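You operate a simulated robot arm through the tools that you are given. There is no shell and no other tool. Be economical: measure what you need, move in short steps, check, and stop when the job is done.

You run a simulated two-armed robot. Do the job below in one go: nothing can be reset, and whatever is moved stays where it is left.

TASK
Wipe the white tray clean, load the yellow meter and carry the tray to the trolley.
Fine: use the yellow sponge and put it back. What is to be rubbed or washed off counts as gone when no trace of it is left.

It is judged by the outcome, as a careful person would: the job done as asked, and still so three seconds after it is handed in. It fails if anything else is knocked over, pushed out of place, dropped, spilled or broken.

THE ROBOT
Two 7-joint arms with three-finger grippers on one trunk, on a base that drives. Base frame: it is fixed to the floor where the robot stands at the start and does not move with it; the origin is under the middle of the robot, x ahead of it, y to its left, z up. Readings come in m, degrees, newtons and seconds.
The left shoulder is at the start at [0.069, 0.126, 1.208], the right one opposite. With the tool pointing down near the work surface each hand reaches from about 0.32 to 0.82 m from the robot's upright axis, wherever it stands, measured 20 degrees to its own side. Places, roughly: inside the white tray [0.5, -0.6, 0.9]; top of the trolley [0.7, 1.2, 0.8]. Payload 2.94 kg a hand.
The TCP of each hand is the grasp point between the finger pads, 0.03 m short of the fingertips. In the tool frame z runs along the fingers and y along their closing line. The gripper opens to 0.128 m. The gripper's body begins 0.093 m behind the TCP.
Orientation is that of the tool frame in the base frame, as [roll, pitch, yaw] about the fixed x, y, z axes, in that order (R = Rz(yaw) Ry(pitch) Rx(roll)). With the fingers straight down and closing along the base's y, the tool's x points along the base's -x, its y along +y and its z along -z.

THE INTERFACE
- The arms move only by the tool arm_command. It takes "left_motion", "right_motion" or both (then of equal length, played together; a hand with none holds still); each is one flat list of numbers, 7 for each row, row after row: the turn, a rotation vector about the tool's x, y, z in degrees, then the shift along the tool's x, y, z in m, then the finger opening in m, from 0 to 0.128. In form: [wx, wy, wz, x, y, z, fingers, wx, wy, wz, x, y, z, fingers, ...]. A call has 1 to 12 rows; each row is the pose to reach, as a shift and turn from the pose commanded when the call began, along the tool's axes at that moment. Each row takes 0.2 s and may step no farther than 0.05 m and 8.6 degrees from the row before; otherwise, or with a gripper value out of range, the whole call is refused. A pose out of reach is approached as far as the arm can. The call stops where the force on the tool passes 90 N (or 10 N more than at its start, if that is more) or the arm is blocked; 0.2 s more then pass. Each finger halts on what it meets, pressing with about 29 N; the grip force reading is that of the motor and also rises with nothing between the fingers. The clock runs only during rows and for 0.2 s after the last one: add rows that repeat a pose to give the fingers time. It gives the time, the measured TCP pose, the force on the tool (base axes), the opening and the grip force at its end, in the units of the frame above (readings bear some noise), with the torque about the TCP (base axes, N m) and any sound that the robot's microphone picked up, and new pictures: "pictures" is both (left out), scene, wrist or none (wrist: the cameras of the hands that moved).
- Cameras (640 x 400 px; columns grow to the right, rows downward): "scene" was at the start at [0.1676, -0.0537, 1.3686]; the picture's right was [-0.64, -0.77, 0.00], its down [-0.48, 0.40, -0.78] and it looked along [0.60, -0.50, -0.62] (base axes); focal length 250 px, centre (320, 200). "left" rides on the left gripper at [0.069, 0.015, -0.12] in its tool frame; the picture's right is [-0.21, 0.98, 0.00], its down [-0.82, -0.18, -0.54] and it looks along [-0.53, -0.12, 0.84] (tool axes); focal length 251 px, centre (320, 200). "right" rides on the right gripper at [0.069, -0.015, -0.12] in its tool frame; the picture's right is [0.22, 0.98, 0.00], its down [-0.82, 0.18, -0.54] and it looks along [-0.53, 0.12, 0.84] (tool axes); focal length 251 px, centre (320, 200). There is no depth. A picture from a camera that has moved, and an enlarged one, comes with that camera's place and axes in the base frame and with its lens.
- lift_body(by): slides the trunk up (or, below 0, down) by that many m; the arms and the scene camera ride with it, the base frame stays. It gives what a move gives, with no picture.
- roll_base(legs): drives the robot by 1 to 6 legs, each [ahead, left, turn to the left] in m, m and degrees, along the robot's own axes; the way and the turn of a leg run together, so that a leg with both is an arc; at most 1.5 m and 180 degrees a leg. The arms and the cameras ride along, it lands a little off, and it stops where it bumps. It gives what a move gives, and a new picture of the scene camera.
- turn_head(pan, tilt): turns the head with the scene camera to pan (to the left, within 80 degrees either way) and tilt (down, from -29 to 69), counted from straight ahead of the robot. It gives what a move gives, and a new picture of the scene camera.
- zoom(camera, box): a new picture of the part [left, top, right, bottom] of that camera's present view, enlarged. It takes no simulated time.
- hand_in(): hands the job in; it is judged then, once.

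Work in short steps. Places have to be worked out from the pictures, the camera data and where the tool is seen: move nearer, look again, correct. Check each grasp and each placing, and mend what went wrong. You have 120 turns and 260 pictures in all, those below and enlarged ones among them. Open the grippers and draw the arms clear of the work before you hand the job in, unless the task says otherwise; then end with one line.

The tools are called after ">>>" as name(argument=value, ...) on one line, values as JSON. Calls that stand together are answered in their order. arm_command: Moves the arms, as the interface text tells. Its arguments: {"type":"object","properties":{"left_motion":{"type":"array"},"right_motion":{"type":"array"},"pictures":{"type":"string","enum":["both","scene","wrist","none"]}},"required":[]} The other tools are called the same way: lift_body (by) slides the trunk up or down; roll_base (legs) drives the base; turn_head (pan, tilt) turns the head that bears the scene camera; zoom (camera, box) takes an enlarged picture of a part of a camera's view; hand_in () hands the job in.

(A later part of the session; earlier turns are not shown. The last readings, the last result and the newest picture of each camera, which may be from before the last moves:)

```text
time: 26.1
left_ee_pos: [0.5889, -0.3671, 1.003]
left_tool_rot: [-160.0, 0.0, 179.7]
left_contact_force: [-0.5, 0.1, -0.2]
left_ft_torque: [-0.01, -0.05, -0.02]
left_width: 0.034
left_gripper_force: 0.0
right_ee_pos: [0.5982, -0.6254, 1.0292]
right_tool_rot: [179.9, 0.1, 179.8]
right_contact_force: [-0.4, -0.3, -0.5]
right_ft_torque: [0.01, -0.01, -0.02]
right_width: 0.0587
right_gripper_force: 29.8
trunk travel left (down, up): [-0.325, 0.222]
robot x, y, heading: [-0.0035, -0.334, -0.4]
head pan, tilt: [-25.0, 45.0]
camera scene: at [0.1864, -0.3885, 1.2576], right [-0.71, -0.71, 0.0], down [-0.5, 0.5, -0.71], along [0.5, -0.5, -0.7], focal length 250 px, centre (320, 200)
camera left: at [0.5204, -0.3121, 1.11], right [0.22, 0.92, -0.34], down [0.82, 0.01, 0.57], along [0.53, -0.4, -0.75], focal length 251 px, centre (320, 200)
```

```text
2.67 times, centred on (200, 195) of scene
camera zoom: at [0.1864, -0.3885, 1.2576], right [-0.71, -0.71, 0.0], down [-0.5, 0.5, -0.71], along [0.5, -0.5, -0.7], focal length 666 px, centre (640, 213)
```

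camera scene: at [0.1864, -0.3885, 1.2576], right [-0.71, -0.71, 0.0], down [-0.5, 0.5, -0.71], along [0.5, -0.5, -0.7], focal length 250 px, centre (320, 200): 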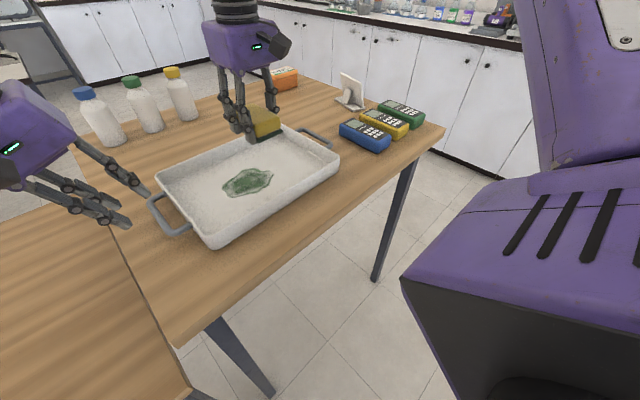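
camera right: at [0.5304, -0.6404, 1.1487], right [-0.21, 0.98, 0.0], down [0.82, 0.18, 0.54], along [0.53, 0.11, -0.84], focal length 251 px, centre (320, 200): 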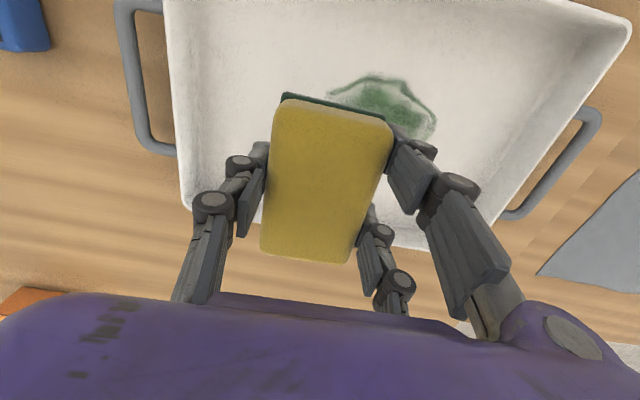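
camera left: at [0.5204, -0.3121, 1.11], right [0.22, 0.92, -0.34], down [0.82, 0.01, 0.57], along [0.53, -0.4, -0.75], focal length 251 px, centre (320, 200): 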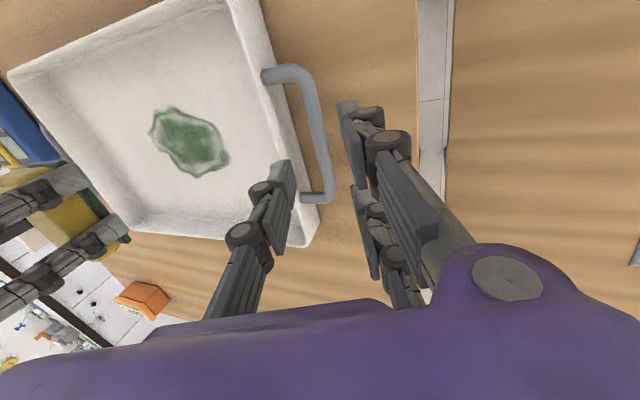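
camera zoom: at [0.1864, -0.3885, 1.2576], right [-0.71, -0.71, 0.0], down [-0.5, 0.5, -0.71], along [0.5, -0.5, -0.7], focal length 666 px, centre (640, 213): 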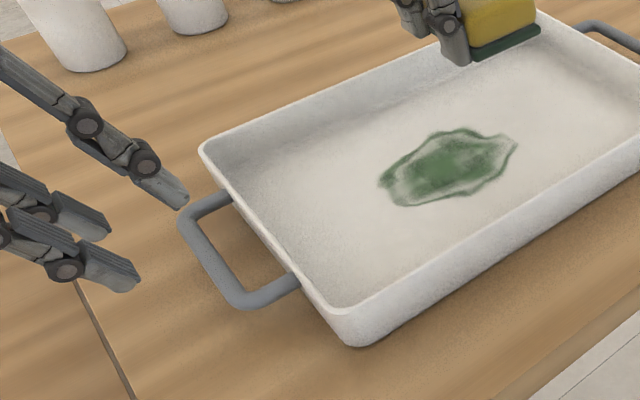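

Bar ≈ [0.594,−0.394,0.927], straight along the fingers. I approach most of the way and check.

>>> arm_command(left_motion=[0, 0, 0, -0.003, 0, 0.025, 0.036, 0, 0, 0, -0.005, 0, 0.05, 0.036], pictures="both")

>>> zoom(camera="scene", box=[100, 140, 240, 250])

```text
time: 26.7
left_ee_pos: [0.5933, -0.3846, 0.954]
left_tool_rot: [-160.0, 0.1, 179.7]
left_contact_force: [0.1, 0.3, -0.4]
left_ft_torque: [0.02, 0.01, -0.01]
left_width: 0.036
left_gripper_force: 0.0
right_ee_pos: [0.5993, -0.6255, 1.0286]
right_tool_rot: [180.0, -0.1, 179.8]
right_contact_force: [0.1, 0.2, -0.8]
right_ft_torque: [0.02, 0.0, 0.0]
right_width: 0.0586
right_gripper_force: 29.3
trunk travel left (down, up): [-0.325, 0.222]
robot x, y, heading: [-0.0015, -0.3315, -0.4]
head pan, tilt: [-25.0, 45.0]
camera scene: at [0.1869, -0.3888, 1.2574], right [-0.71, -0.71, 0.0], down [-0.5, 0.5, -0.71], along [0.5, -0.5, -0.7], focal length 250 px, centre (320, 200)
camera left: at [0.5245, -0.3294, 1.062], right [0.22, 0.92, -0.33], down [0.82, 0.01, 0.57], along [0.53, -0.4, -0.75], focal length 251 px, centre (320, 200)
```

scene: 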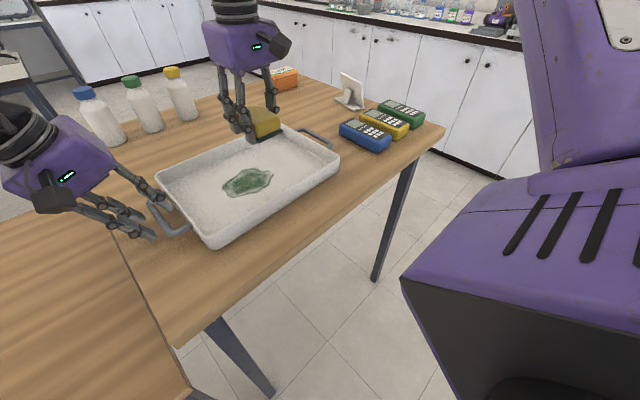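
left: 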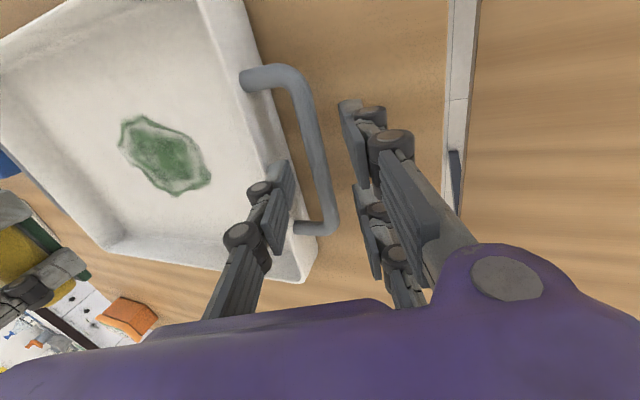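

```text
3.64 times, centred on (170, 195) of scene
camera zoom: at [0.1869, -0.3888, 1.2574], right [-0.71, -0.71, 0.0], down [-0.5, 0.5, -0.71], along [0.5, -0.5, -0.7], focal length 908 px, centre (866, 218)
```

zoom: 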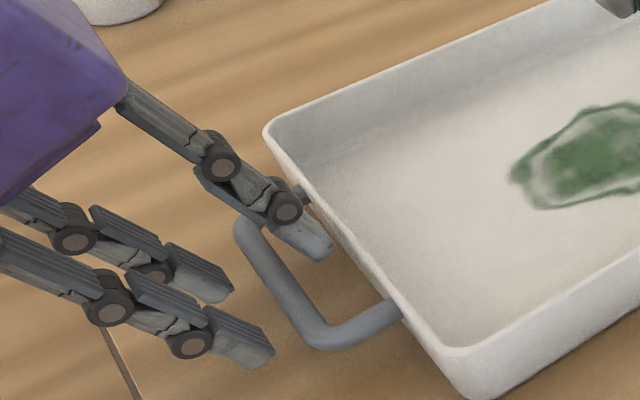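

The bar is centred between the fingers. I narrow slightly and go the last 2 cm, then close.

>>> arm_command(left_motion=[0, 0, 0, 0, 0, 0.0, 0.029, 0, 0, 0, 0, 0, 0.011, 0.028, 0, 0, 0, 0, 0, 0.021, 0.028], pictures="wrist")

>>> zoom(camera="scene", box=[100, 140, 240, 250])

```text
time: 27.5
left_ee_pos: [0.5922, -0.3908, 0.9361]
left_tool_rot: [-160.0, 0.1, 179.8]
left_contact_force: [0.0, 1.9, 3.9]
left_ft_torque: [0.09, 0.06, -0.07]
left_width: 0.0279
left_gripper_force: 0.1
right_ee_pos: [0.5976, -0.6257, 1.0297]
right_tool_rot: [-179.9, 0.1, 179.7]
right_contact_force: [-0.6, -0.3, -0.9]
right_ft_torque: [0.02, -0.02, 0.03]
right_width: 0.0587
right_gripper_force: 29.5
trunk travel left (down, up): [-0.325, 0.222]
robot x, y, heading: [-0.0001, -0.3328, -0.2]
head pan, tilt: [-25.0, 45.0]
camera left: at [0.5237, -0.336, 1.043], right [0.22, 0.92, -0.33], down [0.82, 0.01, 0.57], along [0.53, -0.4, -0.75], focal length 251 px, centre (320, 200)
```

left: 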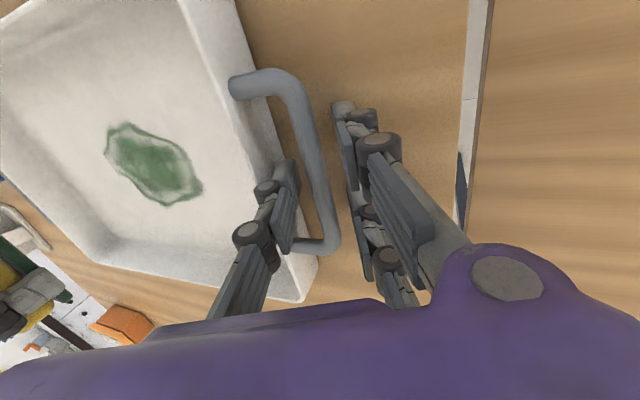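

```text
3.64 times, centred on (170, 195) of scene
camera zoom: at [0.1862, -0.3884, 1.2576], right [-0.71, -0.71, 0.0], down [-0.5, 0.5, -0.71], along [0.5, -0.5, -0.7], focal length 908 px, centre (866, 218)
```

zoom: 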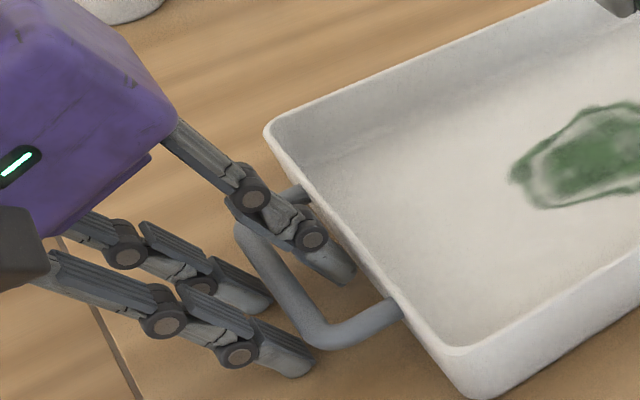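

The fingers straddle the bar. I close.

>>> arm_command(left_motion=[0, 0, 0, 0, 0, 0, 0.018, 0, 0, 0, 0, 0, 0, 0.006, 0, 0, 0, 0, 0, 0, 0.003, 0, 0, 0, 0, 0, 0, 0.003], pictures="wrist")

```text
time: 28.5
left_ee_pos: [0.5935, -0.3912, 0.9336]
left_tool_rot: [-160.0, 0.1, 179.7]
left_contact_force: [1.0, -0.8, -0.9]
left_ft_torque: [0.01, 0.24, 0.21]
left_width: 0.0106
left_gripper_force: 28.8
right_ee_pos: [0.5995, -0.6254, 1.0293]
right_tool_rot: [-179.9, 0.1, 179.8]
right_contact_force: [0.0, 0.5, -0.3]
right_ft_torque: [0.01, -0.02, -0.01]
right_width: 0.0589
right_gripper_force: 29.3
trunk travel left (down, up): [-0.325, 0.222]
robot x, y, heading: [-0.0006, -0.3338, -0.4]
head pan, tilt: [-25.0, 45.0]
camera left: at [0.5242, -0.3364, 1.0423], right [0.22, 0.92, -0.33], down [0.82, 0.01, 0.57], along [0.53, -0.4, -0.75], focal length 251 px, centre (320, 200)
```

left: 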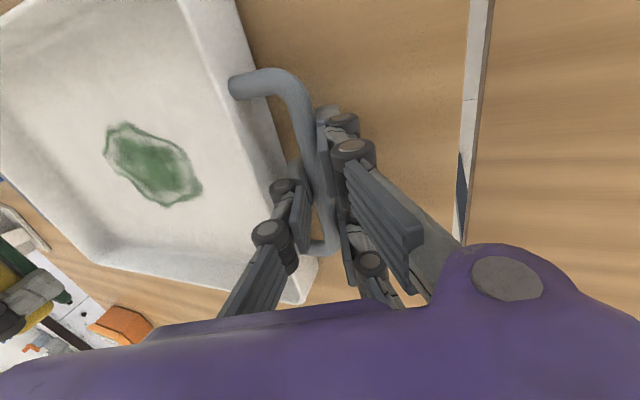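

The handle is gripped (bar ≈ 1 cm). Now rub with the tray held.

>>> arm_command(right_motion=[0, 0, 0, 0, 0.02, 0.04, 0.03, 0, 0, 0, 0, 0.02, 0.085, 0.03, 0, 0, 0, 0, 0.02, 0.1, 0.03, 0, 0, 0, 0.034, 0.02, 0.1, 0.03, 0, 0, 0, 0.034, 0.06, 0.1, 0.03, 0, 0, 0, 0.034, 0.08, 0.1, 0.03, 0, 0, 0, 0.015, 0.08, 0.1, 0.03, 0, 0, 0, 0.015, 0.04, 0.1, 0.03, 0, 0, 0, 0.015, 0, 0.1, 0.03, 0, 0, 0, -0.005, 0, 0.1, 0.03, 0, 0, 0, -0.005, 0.04, 0.1, 0.03, 0, 0, 0, -0.005, 0.08, 0.1, 0.03], pictures="both")

```text
time: 31.1
left_ee_pos: [0.5926, -0.3887, 0.9348]
left_tool_rot: [-160.2, 0.1, 180.0]
left_contact_force: [7.9, 22.7, -0.2]
left_ft_torque: [0.19, 0.76, 0.97]
left_width: 0.0107
left_gripper_force: 28.4
right_ee_pos: [0.6035, -0.5457, 0.9324]
right_tool_rot: [-179.9, 0.3, 179.6]
right_contact_force: [0.9, -21.1, 39.1]
right_ft_torque: [0.41, 0.81, 0.36]
right_width: 0.059
right_gripper_force: 29.0
trunk travel left (down, up): [-0.325, 0.222]
robot x, y, heading: [-0.0006, -0.3325, -0.4]
head pan, tilt: [-25.0, 45.0]
camera scene: at [0.1946, -0.3722, 1.2544], right [-0.53, -0.85, 0.0], down [-0.62, 0.39, -0.68], along [0.58, -0.36, -0.73], focal length 250 px, centre (320, 200)
camera right: at [0.5335, -0.5599, 1.0521], right [-0.21, 0.98, 0.0], down [0.82, 0.18, 0.54], along [0.53, 0.11, -0.84], focal length 251 px, centre (320, 200)
```

scene: 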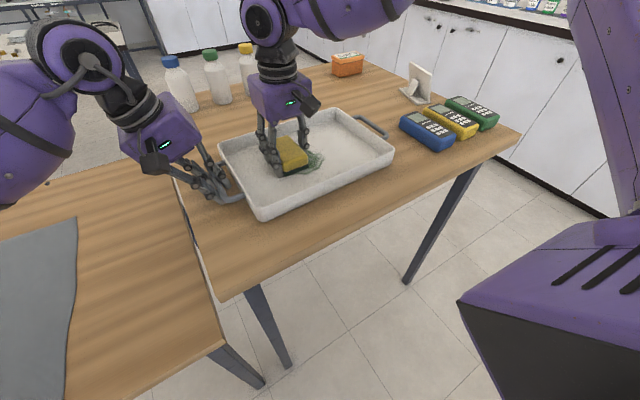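
right: 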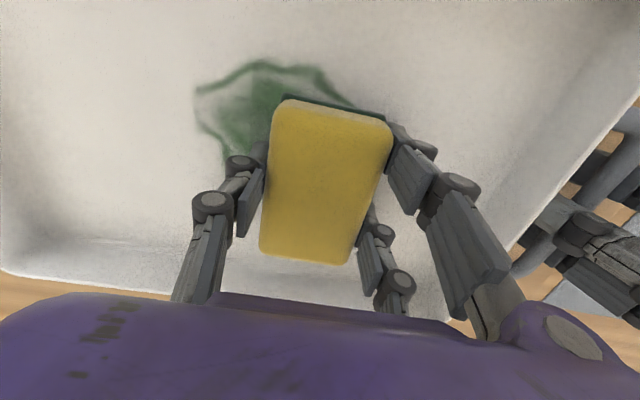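

Now the sponge slides relative to the tray; the stain looks thinned but present. More passes, centred nearer to the robot.

>>> arm_command(right_motion=[0, 0, 0, 0.02, 0, -0.001, 0.03, 0, 0, 0, 0.02, -0.045, -0.001, 0.03, 0, 0, 0, 0.02, -0.085, -0.001, 0.03, 0, 0, 0, 0.035, -0.085, -0.001, 0.03, 0, 0, 0, 0.035, -0.04, -0.001, 0.03, 0, 0, 0, 0.035, 0, -0.001, 0.03, 0, 0, 0, 0.01, 0, -0.001, 0.03, 0, 0, 0, 0.01, -0.045, -0.001, 0.03, 0, 0, 0, 0.01, -0.085, -0.001, 0.03, 0, 0, 0, 0.025, -0.085, -0.001, 0.03, 0, 0, 0, 0.025, -0.04, -0.001, 0.03, 0, 0, 0, 0.025, 0, -0.001, 0.03], pictures="wrist")

```text
time: 33.7
left_ee_pos: [0.5917, -0.3907, 0.9357]
left_tool_rot: [-159.8, 0.1, 179.7]
left_contact_force: [-0.4, 0.5, 9.8]
left_ft_torque: [-0.09, 0.51, -0.59]
left_width: 0.0107
left_gripper_force: 28.3
right_ee_pos: [0.5757, -0.5458, 0.9331]
right_tool_rot: [179.9, -0.1, 179.9]
right_contact_force: [-0.8, 0.2, 5.3]
right_ft_torque: [0.04, 0.07, 0.11]
right_width: 0.0587
right_gripper_force: 28.6
trunk travel left (down, up): [-0.325, 0.222]
robot x, y, heading: [-0.001, -0.3307, -0.5]
head pan, tilt: [-25.0, 45.0]
camera right: at [0.5068, -0.5602, 1.0525], right [-0.21, 0.98, 0.0], down [0.82, 0.18, 0.54], along [0.53, 0.11, -0.84], focal length 251 px, centre (320, 200)
```

right: 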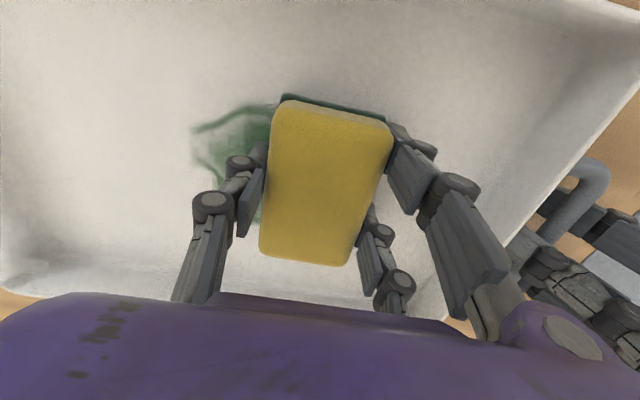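

Fading. Another set, a bit firmer and further toward −y.

>>> arm_command(right_motion=[0, 0, 0, 0, -0.035, 0.003, 0.03, 0, 0, 0, 0, -0.075, 0.003, 0.03, 0, 0, 0, 0, -0.1, 0.003, 0.03, 0, 0, 0, -0.015, -0.1, 0.003, 0.03, 0, 0, 0, -0.015, -0.06, 0.003, 0.03, 0, 0, 0, -0.015, -0.02, 0.003, 0.03, 0, 0, 0, -0.03, -0.02, 0.003, 0.03, 0, 0, 0, -0.03, -0.06, 0.003, 0.03, 0, 0, 0, -0.03, -0.1, 0.003, 0.03, 0, 0, 0, -0.005, -0.1, 0.003, 0.03, 0, 0, 0, -0.005, -0.055, 0.003, 0.03, 0, 0, 0, -0.005, -0.01, 0.003, 0.03], pictures="wrist")

```text
time: 36.3
left_ee_pos: [0.5893, -0.3886, 0.936]
left_tool_rot: [-160.0, 0.2, 179.7]
left_contact_force: [-4.5, 15.8, 6.1]
left_ft_torque: [0.08, -0.17, -1.49]
left_width: 0.0113
left_gripper_force: 29.4
right_ee_pos: [0.5798, -0.5573, 0.9322]
right_tool_rot: [-179.9, 0.1, 179.7]
right_contact_force: [-0.7, -15.3, 31.0]
right_ft_torque: [0.39, 0.45, 0.22]
right_width: 0.059
right_gripper_force: 28.9
trunk travel left (down, up): [-0.325, 0.222]
robot x, y, heading: [-0.0043, -0.3298, -0.4]
head pan, tilt: [-25.0, 45.0]
camera right: at [0.5095, -0.5715, 1.0522], right [-0.21, 0.98, 0.0], down [0.82, 0.18, 0.54], along [0.53, 0.11, -0.84], focal length 251 px, centre (320, 200)
```

right: 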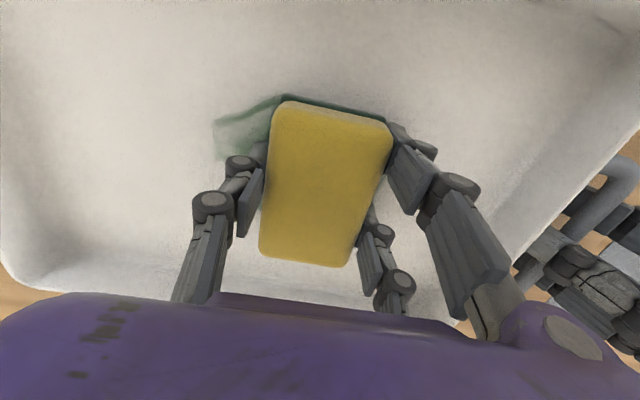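

Clearly fading under the rubs. One more set, then I lift for a look.

>>> arm_command(right_motion=[0, 0, 0, 0.02, -0.01, 0.0, 0.03, 0, 0, 0, 0.02, -0.055, 0.0, 0.03, 0, 0, 0, 0.02, -0.09, 0.0, 0.03, 0, 0, 0, 0, -0.09, 0.0, 0.03, 0, 0, 0, 0, -0.045, 0, 0.03, 0, 0, 0, 0, 0, 0, 0.03, 0, 0, 0, -0.025, 0, 0, 0.03, 0, 0, 0, -0.025, -0.045, 0, 0.03, 0, 0, 0, -0.025, -0.09, 0, 0.03, 0, 0, 0, -0.01, -0.09, -0.03, 0.03, 0, 0, 0, -0.01, -0.1, -0.07, 0.03, 0, 0, 0, -0.01, -0.12, -0.11, 0.03], pictures="both")

>>> zoom(camera="scene", box=[180, 80, 420, 230])

```text
time: 38.9
left_ee_pos: [0.5917, -0.392, 0.9358]
left_tool_rot: [-160.0, 0.1, 179.7]
left_contact_force: [-2.9, -2.5, 12.8]
left_ft_torque: [-0.02, -0.47, 0.18]
left_width: 0.0107
left_gripper_force: 28.5
right_ee_pos: [0.592, -0.6772, 1.0397]
right_tool_rot: [180.0, 0.1, 179.7]
right_contact_force: [0.1, -0.7, 0.5]
right_ft_torque: [0.02, 0.0, -0.02]
right_width: 0.0587
right_gripper_force: 29.1
trunk travel left (down, up): [-0.325, 0.222]
robot x, y, heading: [-0.0005, -0.3353, -0.2]
head pan, tilt: [-25.0, 45.0]
camera scene: at [0.1846, -0.3901, 1.258], right [-0.72, -0.7, 0.0], down [-0.49, 0.5, -0.71], along [0.5, -0.51, -0.7], focal length 250 px, centre (320, 200)
camera right: at [0.5224, -0.6903, 1.1596], right [-0.21, 0.98, 0.0], down [0.82, 0.18, 0.54], along [0.53, 0.11, -0.84], focal length 251 px, centre (320, 200)
```

scene: 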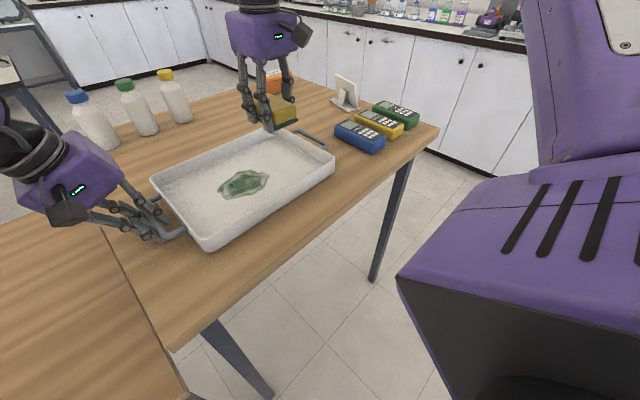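
right: 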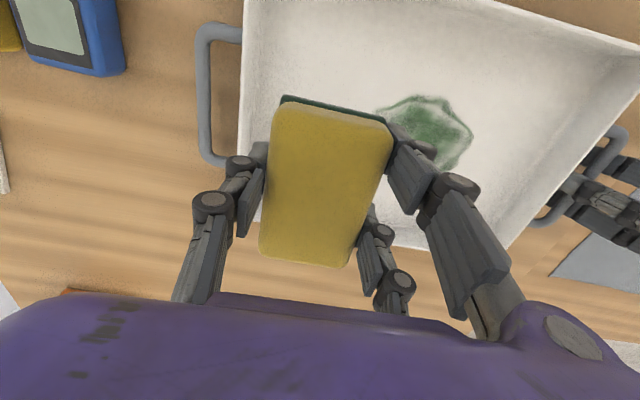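

```text
2.67 times, centred on (300, 155) of scene
camera zoom: at [0.1846, -0.3901, 1.258], right [-0.72, -0.7, 0.0], down [-0.49, 0.5, -0.71], along [0.5, -0.51, -0.7], focal length 666 px, centre (373, 320)
```

zoom: 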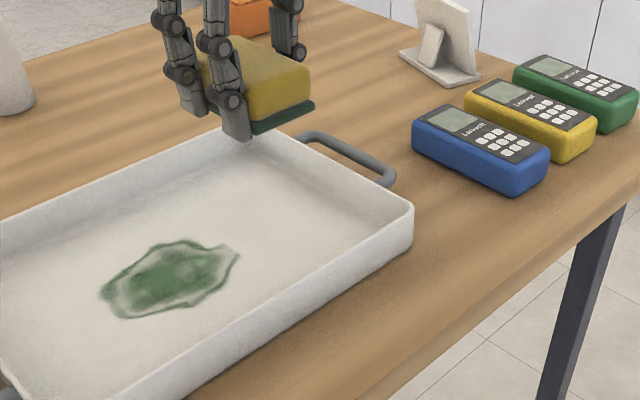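

The stain is paler and needs more rubbing. Two more rubbing sets centred at [0.587,−0.567].

>>> arm_command(right_motion=[0, 0, 0, 0, 0.035, 0.035, 0.03, 0, 0, 0, 0, 0.07, 0.07, 0.03, 0, 0, 0, 0, 0.09, 0.108, 0.03, 0, 0, 0, 0.02, 0.1, 0.111, 0.03, 0, 0, 0, 0.02, 0.145, 0.111, 0.03, 0, 0, 0, 0.02, 0.1, 0.111, 0.03, 0, 0, 0, 0.02, 0.065, 0.111, 0.03, 0, 0, 0, 0.005, 0.065, 0.111, 0.03, 0, 0, 0, 0.005, 0.11, 0.111, 0.03, 0, 0, 0, 0.005, 0.145, 0.111, 0.03, 0, 0, 0, -0.01, 0.145, 0.111, 0.03, 0, 0, 0, -0.01, 0.1, 0.111, 0.03], pictures="none")

>>> arm_command(right_motion=[0, 0, 0, 0, -0.035, 0, 0.03, 0, 0, 0, -0.01, -0.035, 0, 0.03, 0, 0, 0, -0.01, 0.01, 0, 0.03, 0, 0, 0, -0.01, 0.045, 0, 0.03, 0, 0, 0, 0.01, 0.045, 0, 0.03, 0, 0, 0, 0.01, 0.0, 0, 0.03, 0, 0, 0, 0.01, -0.035, 0, 0.03, 0, 0, 0, 0.035, -0.035, 0, 0.03, 0, 0, 0, 0.035, 0.01, 0, 0.03, 0, 0, 0, 0.035, 0.045, 0, 0.03, 0, 0, 0, 0.01, 0.02, 0, 0.03, 0, 0, 0, 0.01, -0.02, 0, 0.03], pictures="wrist")

```text
time: 41.5
left_ee_pos: [0.5876, -0.3934, 0.9378]
left_tool_rot: [-159.6, -0.1, 179.3]
left_contact_force: [-0.5, -15.5, -0.9]
left_ft_torque: [-0.14, 0.74, 1.02]
left_width: 0.012
left_gripper_force: 28.8
right_ee_pos: [0.6038, -0.5738, 0.9327]
right_tool_rot: [179.6, 0.7, -180.0]
right_contact_force: [2.9, 20.1, 35.9]
right_ft_torque: [-0.22, 0.26, -0.08]
right_width: 0.0591
right_gripper_force: 28.9
trunk travel left (down, up): [-0.325, 0.222]
robot x, y, heading: [-0.0018, -0.3288, -0.1]
head pan, tilt: [-25.0, 45.0]
```

```text
time: 44.1
left_ee_pos: [0.5914, -0.3906, 0.937]
left_tool_rot: [-159.8, 0.2, 179.9]
left_contact_force: [8.2, -18.6, -0.9]
left_ft_torque: [-0.09, -0.27, 1.3]
left_width: 0.0115
left_gripper_force: 28.9
right_ee_pos: [0.5954, -0.5871, 0.933]
right_tool_rot: [179.6, 0.8, -179.9]
right_contact_force: [1.2, 23.3, 46.0]
right_ft_torque: [0.42, 0.91, -0.43]
right_width: 0.0589
right_gripper_force: 28.6
trunk travel left (down, up): [-0.325, 0.222]
robot x, y, heading: [0.0004, -0.3295, -0.3]
head pan, tilt: [-25.0, 45.0]
camera right: at [0.5236, -0.6026, 1.0516], right [-0.22, 0.98, 0.0], down [0.81, 0.18, 0.55], along [0.54, 0.12, -0.83], focal length 251 px, centre (320, 200)
```

right: 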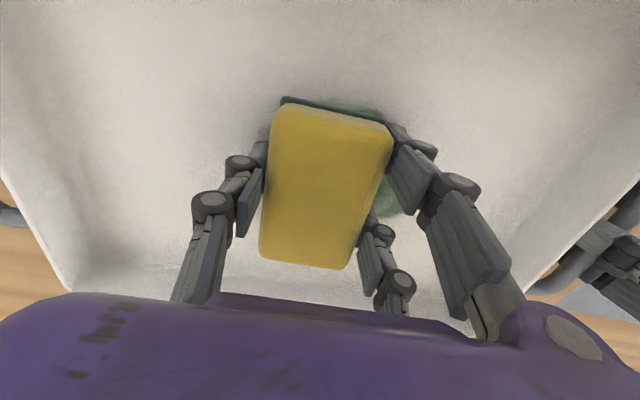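

Nearly gone; a residue shows around [0.605,−0.53]. Two more sets with emphasis there, then look.

>>> arm_command(right_motion=[0, 0, 0, -0.015, 0.01, -0.002, 0.03, 0, 0, 0, -0.015, 0.045, -0.002, 0.03, 0, 0, 0, -0.015, 0.01, -0.002, 0.03, 0, 0, 0, -0.03, 0.01, -0.002, 0.03, 0, 0, 0, -0.03, 0.045, -0.002, 0.03, 0, 0, 0, -0.01, 0.045, -0.002, 0.03, 0, 0, 0, -0.01, 0.01, -0.002, 0.03, 0, 0, 0, 0.01, 0.01, -0.002, 0.03, 0, 0, 0, 0.01, 0.045, -0.002, 0.03, 0, 0, 0, 0.03, 0.045, -0.002, 0.03, 0, 0, 0, 0.03, 0.005, -0.002, 0.03, 0, 0, 0, 0.03, -0.025, -0.002, 0.03], pictures="none")

>>> arm_command(right_motion=[0, 0, 0, -0.02, 0.0, 0, 0.03, 0, 0, 0, -0.04, 0, 0, 0.03, 0, 0, 0, -0.04, 0.04, 0, 0.03, 0, 0, 0, -0.01, 0.04, 0, 0.03, 0, 0, 0, 0.01, 0.04, 0, 0.03, 0, 0, 0, 0.01, 0.07, 0, 0.03, 0, 0, 0, -0.02, 0.07, 0, 0.03, 0, 0, 0, -0.03, 0.03, 0, 0.03, 0, 0, 0, -0.03, -0.01, 0, 0.03, 0, 0, 0, -0.03, -0.02, -0.03, 0.03, 0, 0, 0, -0.03, -0.04, -0.07, 0.03, 0, 0, 0, -0.03, -0.07, -0.1, 0.03], pictures="both")

>>> zoom(camera="scene", box=[140, 110, 350, 260])

```text
time: 46.7
left_ee_pos: [0.592, -0.3906, 0.9361]
left_tool_rot: [-159.9, 0.2, 179.9]
left_contact_force: [-1.8, -9.8, 1.1]
left_ft_torque: [-0.11, -1.07, -0.07]
left_width: 0.0108
left_gripper_force: 29.0
right_ee_pos: [0.561, -0.6182, 0.9332]
right_tool_rot: [-180.0, 0.1, 179.9]
right_contact_force: [-1.2, 11.0, 21.2]
right_ft_torque: [0.34, 0.41, -0.17]
right_width: 0.0584
right_gripper_force: 28.7
trunk travel left (down, up): [-0.325, 0.222]
robot x, y, heading: [0.0008, -0.3302, -0.2]
head pan, tilt: [-25.0, 45.0]
```

```text
time: 49.3
left_ee_pos: [0.5918, -0.3925, 0.9365]
left_tool_rot: [-159.9, 0.0, 179.7]
left_contact_force: [-1.4, -5.6, 13.9]
left_ft_torque: [-0.11, 0.34, 0.19]
left_width: 0.0106
left_gripper_force: 29.5
right_ee_pos: [0.5906, -0.6938, 1.0338]
right_tool_rot: [180.0, 0.0, 179.8]
right_contact_force: [-0.3, -0.1, 0.5]
right_ft_torque: [-0.01, -0.03, 0.02]
right_width: 0.0585
right_gripper_force: 29.3
trunk travel left (down, up): [-0.325, 0.222]
robot x, y, heading: [-0.0018, -0.3299, -0.2]
head pan, tilt: [-25.0, 45.0]
camera scene: at [0.184, -0.3908, 1.2574], right [-0.72, -0.69, 0.0], down [-0.49, 0.51, -0.71], along [0.49, -0.51, -0.71], focal length 250 px, centre (320, 200)
camera right: at [0.5213, -0.7074, 1.1523], right [-0.21, 0.98, 0.0], down [0.82, 0.18, 0.54], along [0.53, 0.11, -0.84], focal length 251 px, centre (320, 200)
```

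scene: 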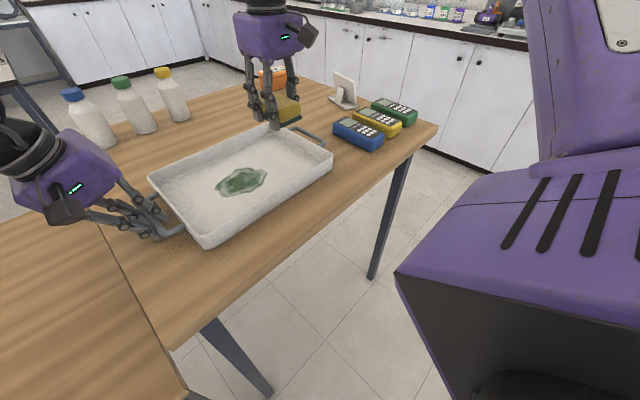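
right: 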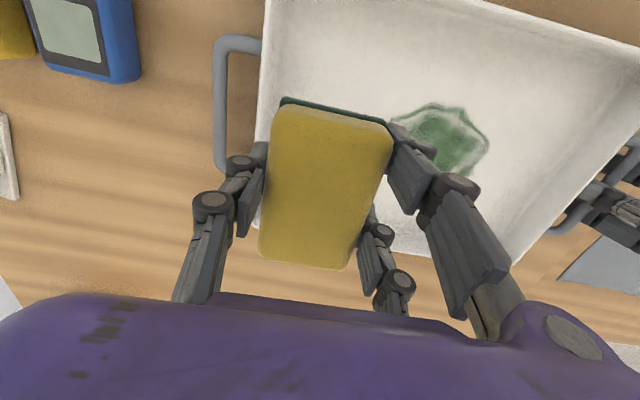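

```text
2.67 times, centred on (245, 185) of scene
camera zoom: at [0.184, -0.3908, 1.2574], right [-0.72, -0.69, 0.0], down [-0.49, 0.51, -0.71], along [0.49, -0.51, -0.71], focal length 666 px, centre (520, 240)
```

zoom: 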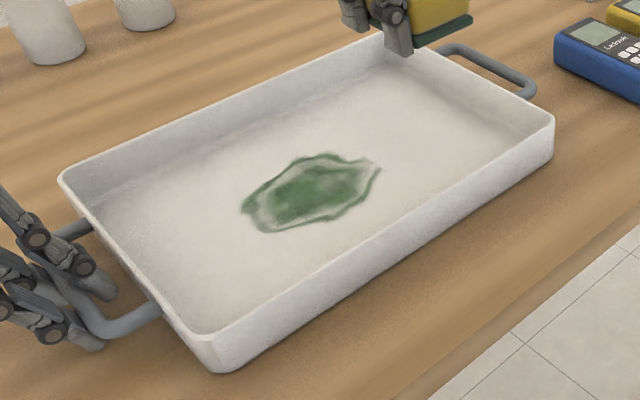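

Hard to tell the progress; I zoom on the stain for a reference.

>>> zoom(camera="scene", box=[205, 155, 285, 205])

>>> zoom(camera="left", box=[80, 100, 240, 220])

```text
8.00 times, centred on (245, 180) of scene
camera zoom: at [0.184, -0.3908, 1.2574], right [-0.72, -0.69, 0.0], down [-0.49, 0.51, -0.71], along [0.49, -0.51, -0.71], focal length 1998 px, centre (920, 360)
```

zoom: 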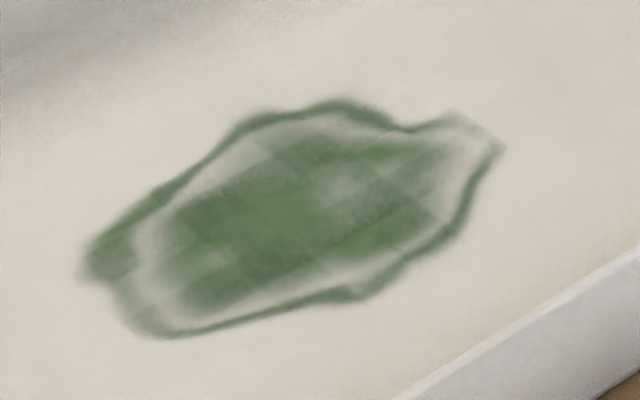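

```text
3.33 times, centred on (160, 160) of left
camera zoom: at [0.523, -0.3373, 1.0436], right [0.22, 0.92, -0.33], down [0.82, 0.01, 0.57], along [0.53, -0.4, -0.75], focal length 838 px, centre (853, 333)
```

zoom: 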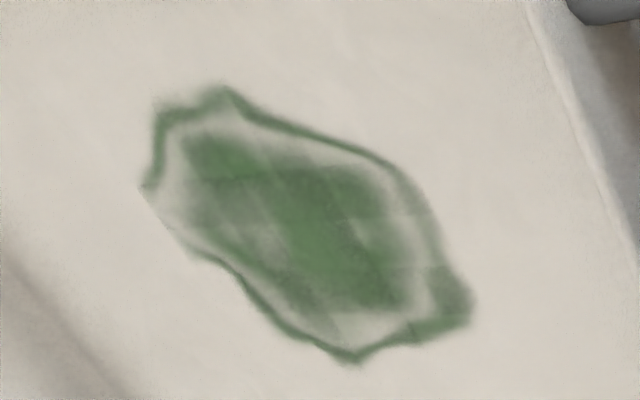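

The stain fades in cells, so it simply needs more rubbing. I do long back-and-forth strokes along y over the full stain, several sets.

>>> arm_command(right_motion=[0, 0, 0, 0, 0.02, 0.045, 0.03, 0, 0, 0, 0, 0.04, 0.088, 0.03, 0, 0, 0, 0, 0.06, 0.102, 0.03, 0, 0, 0, 0, 0.105, 0.102, 0.03, 0, 0, 0, 0, 0.15, 0.102, 0.03, 0, 0, 0, 0, 0.105, 0.102, 0.03, 0, 0, 0, 0, 0.06, 0.102, 0.03, 0, 0, 0, 0.01, 0.105, 0.102, 0.03, 0, 0, 0, 0.01, 0.15, 0.102, 0.03, 0, 0, 0, 0.01, 0.105, 0.102, 0.03, 0, 0, 0, 0.01, 0.06, 0.102, 0.03, 0, 0, 0, -0.01, 0.06, 0.102, 0.03], pictures="none")

>>> arm_command(right_motion=[0, 0, 0, 0, 0.045, 0, 0.03, 0, 0, 0, 0, 0.09, 0, 0.03, 0, 0, 0, 0, 0.045, 0, 0.03, 0, 0, 0, 0, 0.0, 0, 0.03, 0, 0, 0, -0.01, 0.045, 0, 0.03, 0, 0, 0, -0.01, 0.09, 0, 0.03, 0, 0, 0, -0.01, 0.045, 0, 0.03, 0, 0, 0, -0.01, 0.0, 0, 0.03, 0, 0, 0, 0.02, 0.02, 0, 0.03, 0, 0, 0, 0.02, 0.06, 0, 0.03, 0, 0, 0, 0.02, 0.09, 0, 0.03, 0, 0, 0, 0.0, 0.05, 0, 0.03], pictures="none")

>>> arm_command(right_motion=[0, 0, 0, 0.03, 0.0, 0, 0.03, 0, 0, 0, -0.015, 0.0, 0, 0.03, 0, 0, 0, 0.03, 0.02, 0, 0.03, 0, 0, 0, -0.015, 0.02, 0, 0.03, 0, 0, 0, 0.03, 0.03, 0, 0.03, 0, 0, 0, -0.015, 0.03, 0, 0.03, 0, 0, 0, 0.015, -0.01, 0, 0.03, 0, 0, 0, -0.01, -0.05, 0, 0.03, 0, 0, 0, 0.0, -0.05, -0.04, 0.03, 0, 0, 0, 0, -0.08, -0.08, 0.03, 0, 0, 0, 0, -0.12, -0.1, 0.03], pictures="none")

>>> zoom(camera="left", box=[80, 100, 240, 220])

```text
time: 51.9
left_ee_pos: [0.5904, -0.3904, 0.9364]
left_tool_rot: [-160.0, 0.2, 179.9]
left_contact_force: [16.2, -12.0, -8.3]
left_ft_torque: [-0.08, 0.38, 1.07]
left_width: 0.0121
left_gripper_force: 29.4
right_ee_pos: [0.5997, -0.6299, 0.9325]
right_tool_rot: [-179.9, 0.1, 179.8]
right_contact_force: [-24.5, 11.6, 53.1]
right_ft_torque: [0.69, 1.59, 0.06]
right_width: 0.0586
right_gripper_force: 29.4
trunk travel left (down, up): [-0.325, 0.222]
robot x, y, heading: [-0.0024, -0.3303, -0.3]
head pan, tilt: [-25.0, 45.0]
```

```text
time: 54.5
left_ee_pos: [0.5915, -0.3907, 0.9376]
left_tool_rot: [-159.5, 0.2, 180.0]
left_contact_force: [10.3, -17.8, -4.4]
left_ft_torque: [-0.15, 0.48, 0.81]
left_width: 0.0111
left_gripper_force: 29.3
right_ee_pos: [0.5995, -0.571, 0.9342]
right_tool_rot: [179.4, 0.5, -179.8]
right_contact_force: [-11.7, 28.4, 46.7]
right_ft_torque: [-0.02, 1.12, -0.69]
right_width: 0.059
right_gripper_force: 29.2
trunk travel left (down, up): [-0.325, 0.222]
robot x, y, heading: [-0.0005, -0.3314, -0.1]
head pan, tilt: [-25.0, 45.0]
```

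```text
time: 56.9
left_ee_pos: [0.5907, -0.3911, 0.9355]
left_tool_rot: [-159.9, 0.0, 179.8]
left_contact_force: [-1.9, 0.0, 18.4]
left_ft_torque: [-0.07, -0.5, 0.37]
left_width: 0.0109
left_gripper_force: 28.9
right_ee_pos: [0.5999, -0.7011, 1.0275]
right_tool_rot: [-179.9, 0.0, 179.9]
right_contact_force: [-0.3, -0.9, 0.6]
right_ft_torque: [0.04, 0.01, -0.03]
right_width: 0.0583
right_gripper_force: 28.8
trunk travel left (down, up): [-0.325, 0.222]
robot x, y, heading: [-0.0023, -0.33, -0.4]
head pan, tilt: [-25.0, 45.0]
```

```text
3.33 times, centred on (160, 160) of left
camera zoom: at [0.5227, -0.3363, 1.044], right [0.22, 0.92, -0.33], down [0.82, 0.01, 0.57], along [0.53, -0.4, -0.75], focal length 838 px, centre (853, 333)
```

zoom: 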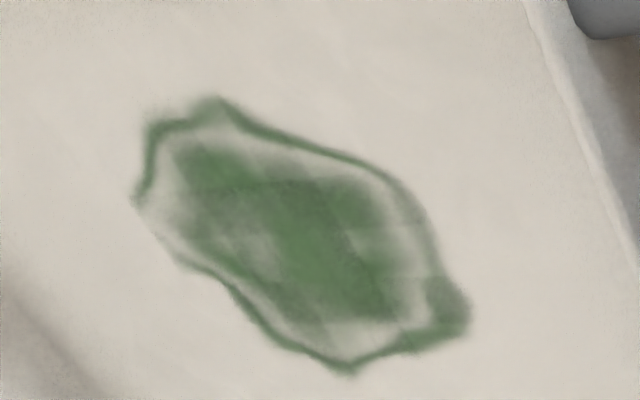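

No fading at all in the last sets: the hard contact suggests the fingertips, not the sponge, touch the tray. I set the sponge down in the tray, and regrip it 12 mm higher.

>>> arm_command(right_motion=[0, 0, 0, 0, 0.03, 0.035, 0.03, 0, 0, 0, 0, 0.06, 0.07, 0.03, 0, 0, 0, 0, 0.09, 0.09, 0.03, 0, 0, 0, 0, 0.09, 0.094, 0.03, 0, 0, 0, 0, 0.09, 0.094, 0.06, 0, 0, 0, 0, 0.09, 0.094, 0.075, 0, 0, 0, 0, 0.09, 0.094, 0.08], pictures="none")

>>> arm_command(right_motion=[0, 0, 0, 0, 0, -0.006, 0.08, 0, 0, 0, 0, 0, -0.012, 0.08, 0, 0, 0, 0, 0, -0.012, 0.06, 0, 0, 0, 0, 0, -0.012, 0.03, 0, 0, 0, 0, 0, -0.012, 0.03, 0, 0, 0, 0, 0, -0.012, 0.03], pictures="both")

>>> zoom(camera="scene", box=[180, 110, 340, 220])

```text
time: 58.5
left_ee_pos: [0.5919, -0.3915, 0.936]
left_tool_rot: [-160.1, 0.1, 179.8]
left_contact_force: [1.8, -2.3, 23.3]
left_ft_torque: [-0.07, -0.17, 0.15]
left_width: 0.0108
left_gripper_force: 28.9
right_ee_pos: [0.5999, -0.6107, 0.935]
right_tool_rot: [-179.9, 0.1, 179.9]
right_contact_force: [-0.6, 0.0, 0.5]
right_ft_torque: [-0.01, -0.01, -0.05]
right_width: 0.0798
right_gripper_force: 0.0
trunk travel left (down, up): [-0.325, 0.222]
robot x, y, heading: [-0.0038, -0.3326, -0.5]
head pan, tilt: [-25.0, 45.0]
```

```text
time: 59.9
left_ee_pos: [0.5922, -0.3909, 0.9349]
left_tool_rot: [-159.9, 0.1, 179.6]
left_contact_force: [0.1, 0.1, 16.7]
left_ft_torque: [0.02, 0.16, -0.06]
left_width: 0.0108
left_gripper_force: 28.8
right_ee_pos: [0.6016, -0.6113, 0.9473]
right_tool_rot: [-179.9, 0.1, 179.8]
right_contact_force: [-0.3, 0.9, 0.3]
right_ft_torque: [-0.01, -0.01, -0.01]
right_width: 0.0589
right_gripper_force: 29.1
trunk travel left (down, up): [-0.325, 0.222]
robot x, y, heading: [-0.0004, -0.3353, -0.4]
head pan, tilt: [-25.0, 45.0]
camera scene: at [0.1905, -0.3825, 1.2571], right [-0.63, -0.77, 0.0], down [-0.55, 0.45, -0.71], along [0.55, -0.45, -0.71], focal length 250 px, centre (320, 200)
camera right: at [0.5316, -0.6245, 1.0671], right [-0.21, 0.98, 0.0], down [0.82, 0.18, 0.54], along [0.53, 0.11, -0.84], focal length 251 px, centre (320, 200)
```

scene: 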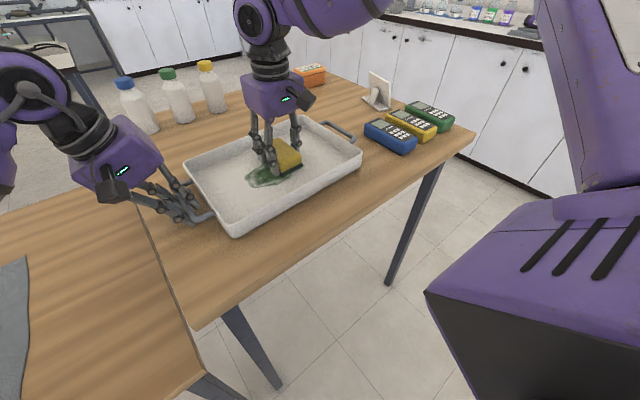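
right: 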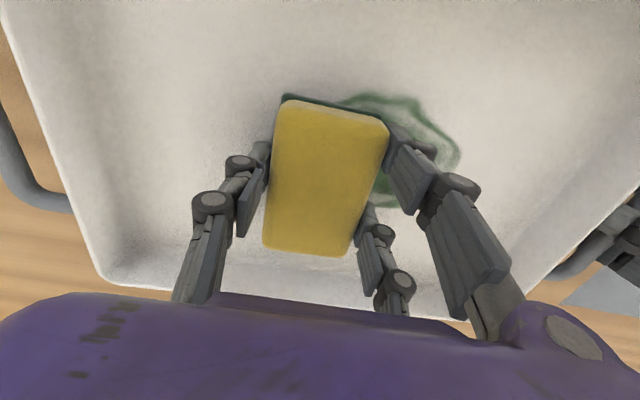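

```text
3.64 times, centred on (260, 165) of scene
camera zoom: at [0.1905, -0.3825, 1.2571], right [-0.63, -0.77, 0.0], down [-0.55, 0.45, -0.71], along [0.55, -0.45, -0.71], focal length 908 px, centre (538, 327)
```

zoom: 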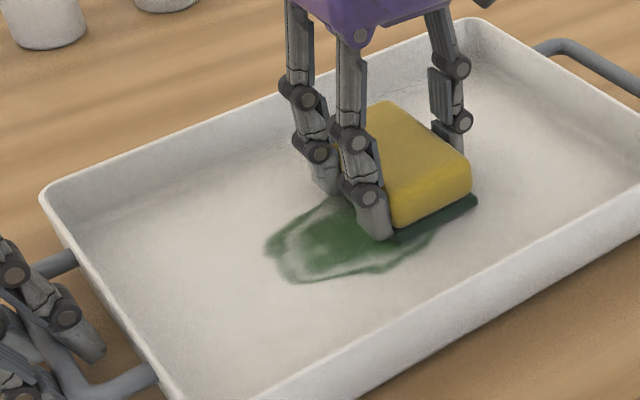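

Regripped higher with the pad on the floor. Press lightly and check the force.

>>> arm_command(right_motion=[0, 0, 0, 0, 0, 0.002, 0.03, 0, 0, 0, 0, 0, 0.004, 0.03], pictures="none")

```text
time: 60.5
left_ee_pos: [0.5917, -0.3909, 0.9369]
left_tool_rot: [-160.0, 0.2, 179.7]
left_contact_force: [1.5, -1.4, 18.0]
left_ft_torque: [-0.06, 0.27, 0.0]
left_width: 0.011
left_gripper_force: 29.2
right_ee_pos: [0.6008, -0.6105, 0.9438]
right_tool_rot: [-179.9, 0.1, 179.8]
right_contact_force: [0.1, 0.1, -0.1]
right_ft_torque: [0.02, 0.01, 0.02]
right_width: 0.0586
right_gripper_force: 29.2
trunk travel left (down, up): [-0.325, 0.222]
robot x, y, heading: [0.0009, -0.3315, -0.3]
head pan, tilt: [-25.0, 45.0]
```

>>> arm_command(right_motion=[0, 0, 0, 0, 0, 0.003, 0.03, 0, 0, 0, 0, 0, 0.005, 0.03], pictures="none")

```text
time: 61.1
left_ee_pos: [0.5918, -0.3922, 0.9357]
left_tool_rot: [-159.8, 0.2, 179.8]
left_contact_force: [5.3, -6.2, 15.7]
left_ft_torque: [-0.1, 0.21, 0.05]
left_width: 0.0108
left_gripper_force: 28.9
right_ee_pos: [0.601, -0.6103, 0.9401]
right_tool_rot: [179.9, 0.3, 179.8]
right_contact_force: [-0.8, -1.2, 16.6]
right_ft_torque: [0.48, 0.1, -0.01]
right_width: 0.0588
right_gripper_force: 29.4
trunk travel left (down, up): [-0.325, 0.222]
robot x, y, heading: [-0.0002, -0.3307, -0.2]
head pan, tilt: [-25.0, 45.0]
```

Contact now at TCP z≈0.940, i.e. with the sponge itself (tips clear by 7 mm). Rub and compare.

>>> arm_command(right_motion=[0, 0, 0, 0, 0.035, 0, 0.03, 0, 0, 0, 0, 0.07, 0, 0.03, 0, 0, 0, 0.02, 0.07, 0, 0.03, 0, 0, 0, 0.02, 0.03, 0, 0.03, 0, 0, 0, 0.02, -0.015, 0, 0.03, 0, 0, 0, 0, -0.015, 0, 0.03, 0, 0, 0, 0, 0.03, 0, 0.03, 0, 0, 0, 0, 0.07, 0, 0.03, 0, 0, 0, 0.0, 0.03, 0, 0.03, 0, 0, 0, 0, -0.015, 0, 0.03, 0, 0, 0, 0, -0.03, -0.04, 0.03, 0, 0, 0, 0, -0.06, -0.08, 0.03], pictures="none")

>>> zoom(camera="left", box=[80, 100, 240, 220])

```text
time: 63.7
left_ee_pos: [0.5916, -0.391, 0.9352]
left_tool_rot: [-159.9, 0.0, 179.6]
left_contact_force: [-7.1, 1.1, 17.7]
left_ft_torque: [0.03, -0.12, 0.36]
left_width: 0.0107
left_gripper_force: 28.8
right_ee_pos: [0.602, -0.6728, 1.0174]
right_tool_rot: [-179.9, -0.1, 179.8]
right_contact_force: [0.4, -0.3, 0.4]
right_ft_torque: [0.02, 0.02, -0.01]
right_width: 0.0585
right_gripper_force: 28.7
trunk travel left (down, up): [-0.325, 0.222]
robot x, y, heading: [0.0008, -0.3337, -0.2]
head pan, tilt: [-25.0, 45.0]
```

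```text
3.33 times, centred on (160, 160) of left
camera zoom: at [0.522, -0.336, 1.0436], right [0.22, 0.92, -0.33], down [0.82, 0.01, 0.57], along [0.53, -0.4, -0.75], focal length 838 px, centre (853, 333)
```

zoom: 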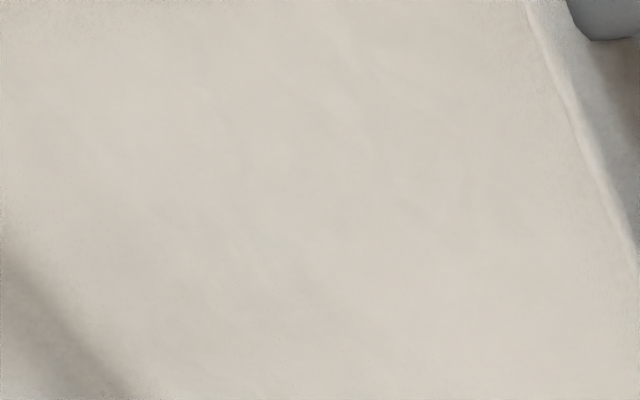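

The stain is gone. I release the handle with the left hand, back off, and look over the tray.

>>> arm_command(left_motion=[0, 0, 0, 0, 0, 0, 0.015, 0, 0, 0, 0, 0, 0, 0.028, 0, 0, 0, 0, 0, 0, 0.028, 0, 0, 0, 0, 0, -0.03, 0.028, 0, 0, 0, 0, 0, -0.07, 0.028, 0, 0, 0, 0, 0.0, -0.11, 0.05], right_motion=[0, 0, 0, 0, 0, -0.0, 0.03, 0, 0, 0, 0, 0, -0.01, 0.03, 0, 0, 0, 0, 0, -0.02, 0.03, 0, 0, 0, 0, 0, -0.03, 0.03, 0, 0, 0, 0.02, 0, -0.04, 0.03, 0, 0, 0, 0.04, 0, -0.05, 0.03], pictures="both")

>>> zoom(camera="scene", box=[140, 90, 380, 260])

```text
time: 65.1
left_ee_pos: [0.5917, -0.3543, 1.0393]
left_tool_rot: [-160.0, 0.0, 179.8]
left_contact_force: [-0.4, -0.1, -0.3]
left_ft_torque: [0.0, -0.01, 0.02]
left_width: 0.0502
left_gripper_force: 0.2
right_ee_pos: [0.5616, -0.671, 1.0676]
right_tool_rot: [179.9, 0.1, 179.8]
right_contact_force: [-0.4, 0.2, 0.2]
right_ft_torque: [-0.02, 0.01, 0.03]
right_width: 0.0584
right_gripper_force: 29.1
trunk travel left (down, up): [-0.325, 0.222]
robot x, y, heading: [0.0002, -0.3316, -0.4]
head pan, tilt: [-25.0, 45.0]
camera scene: at [0.1811, -0.3923, 1.2572], right [-0.75, -0.66, 0.0], down [-0.47, 0.53, -0.71], along [0.47, -0.53, -0.71], focal length 250 px, centre (320, 200)
camera right: at [0.4919, -0.6844, 1.1882], right [-0.21, 0.98, 0.0], down [0.82, 0.18, 0.54], along [0.53, 0.11, -0.84], focal length 251 px, centre (320, 200)
camera left: at [0.5229, -0.2992, 1.1463], right [0.22, 0.92, -0.33], down [0.82, 0.01, 0.57], along [0.53, -0.4, -0.75], focal length 251 px, centre (320, 200)
```

scene: 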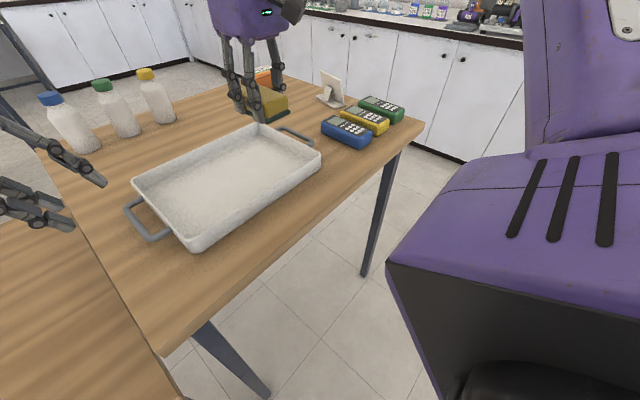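
right: 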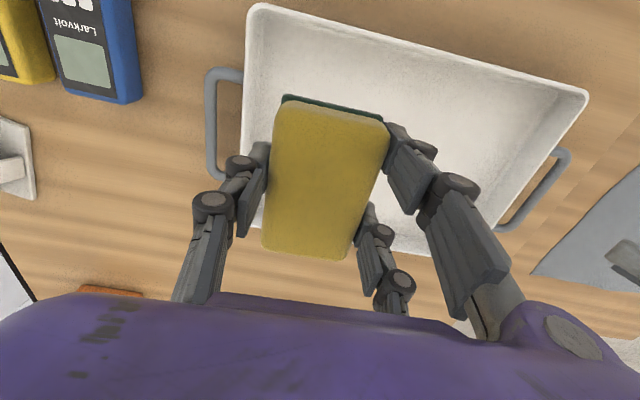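
left: 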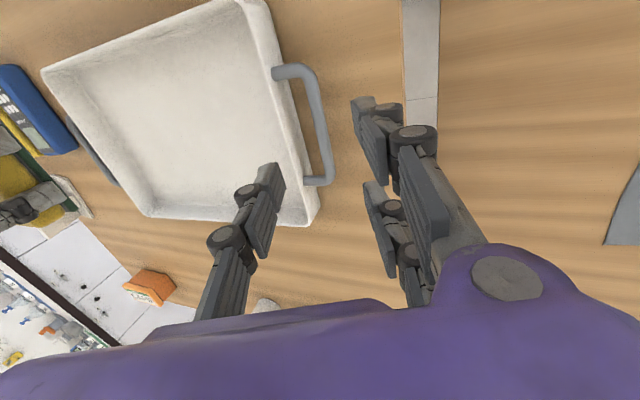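

```text
2.35 times, centred on (260, 175) of scene
camera zoom: at [0.1811, -0.3923, 1.2572], right [-0.75, -0.66, 0.0], down [-0.47, 0.53, -0.71], along [0.47, -0.53, -0.71], focal length 588 px, centre (461, 259)
```

zoom: 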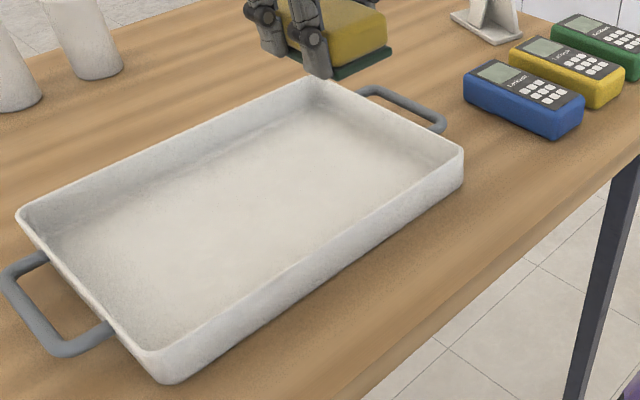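

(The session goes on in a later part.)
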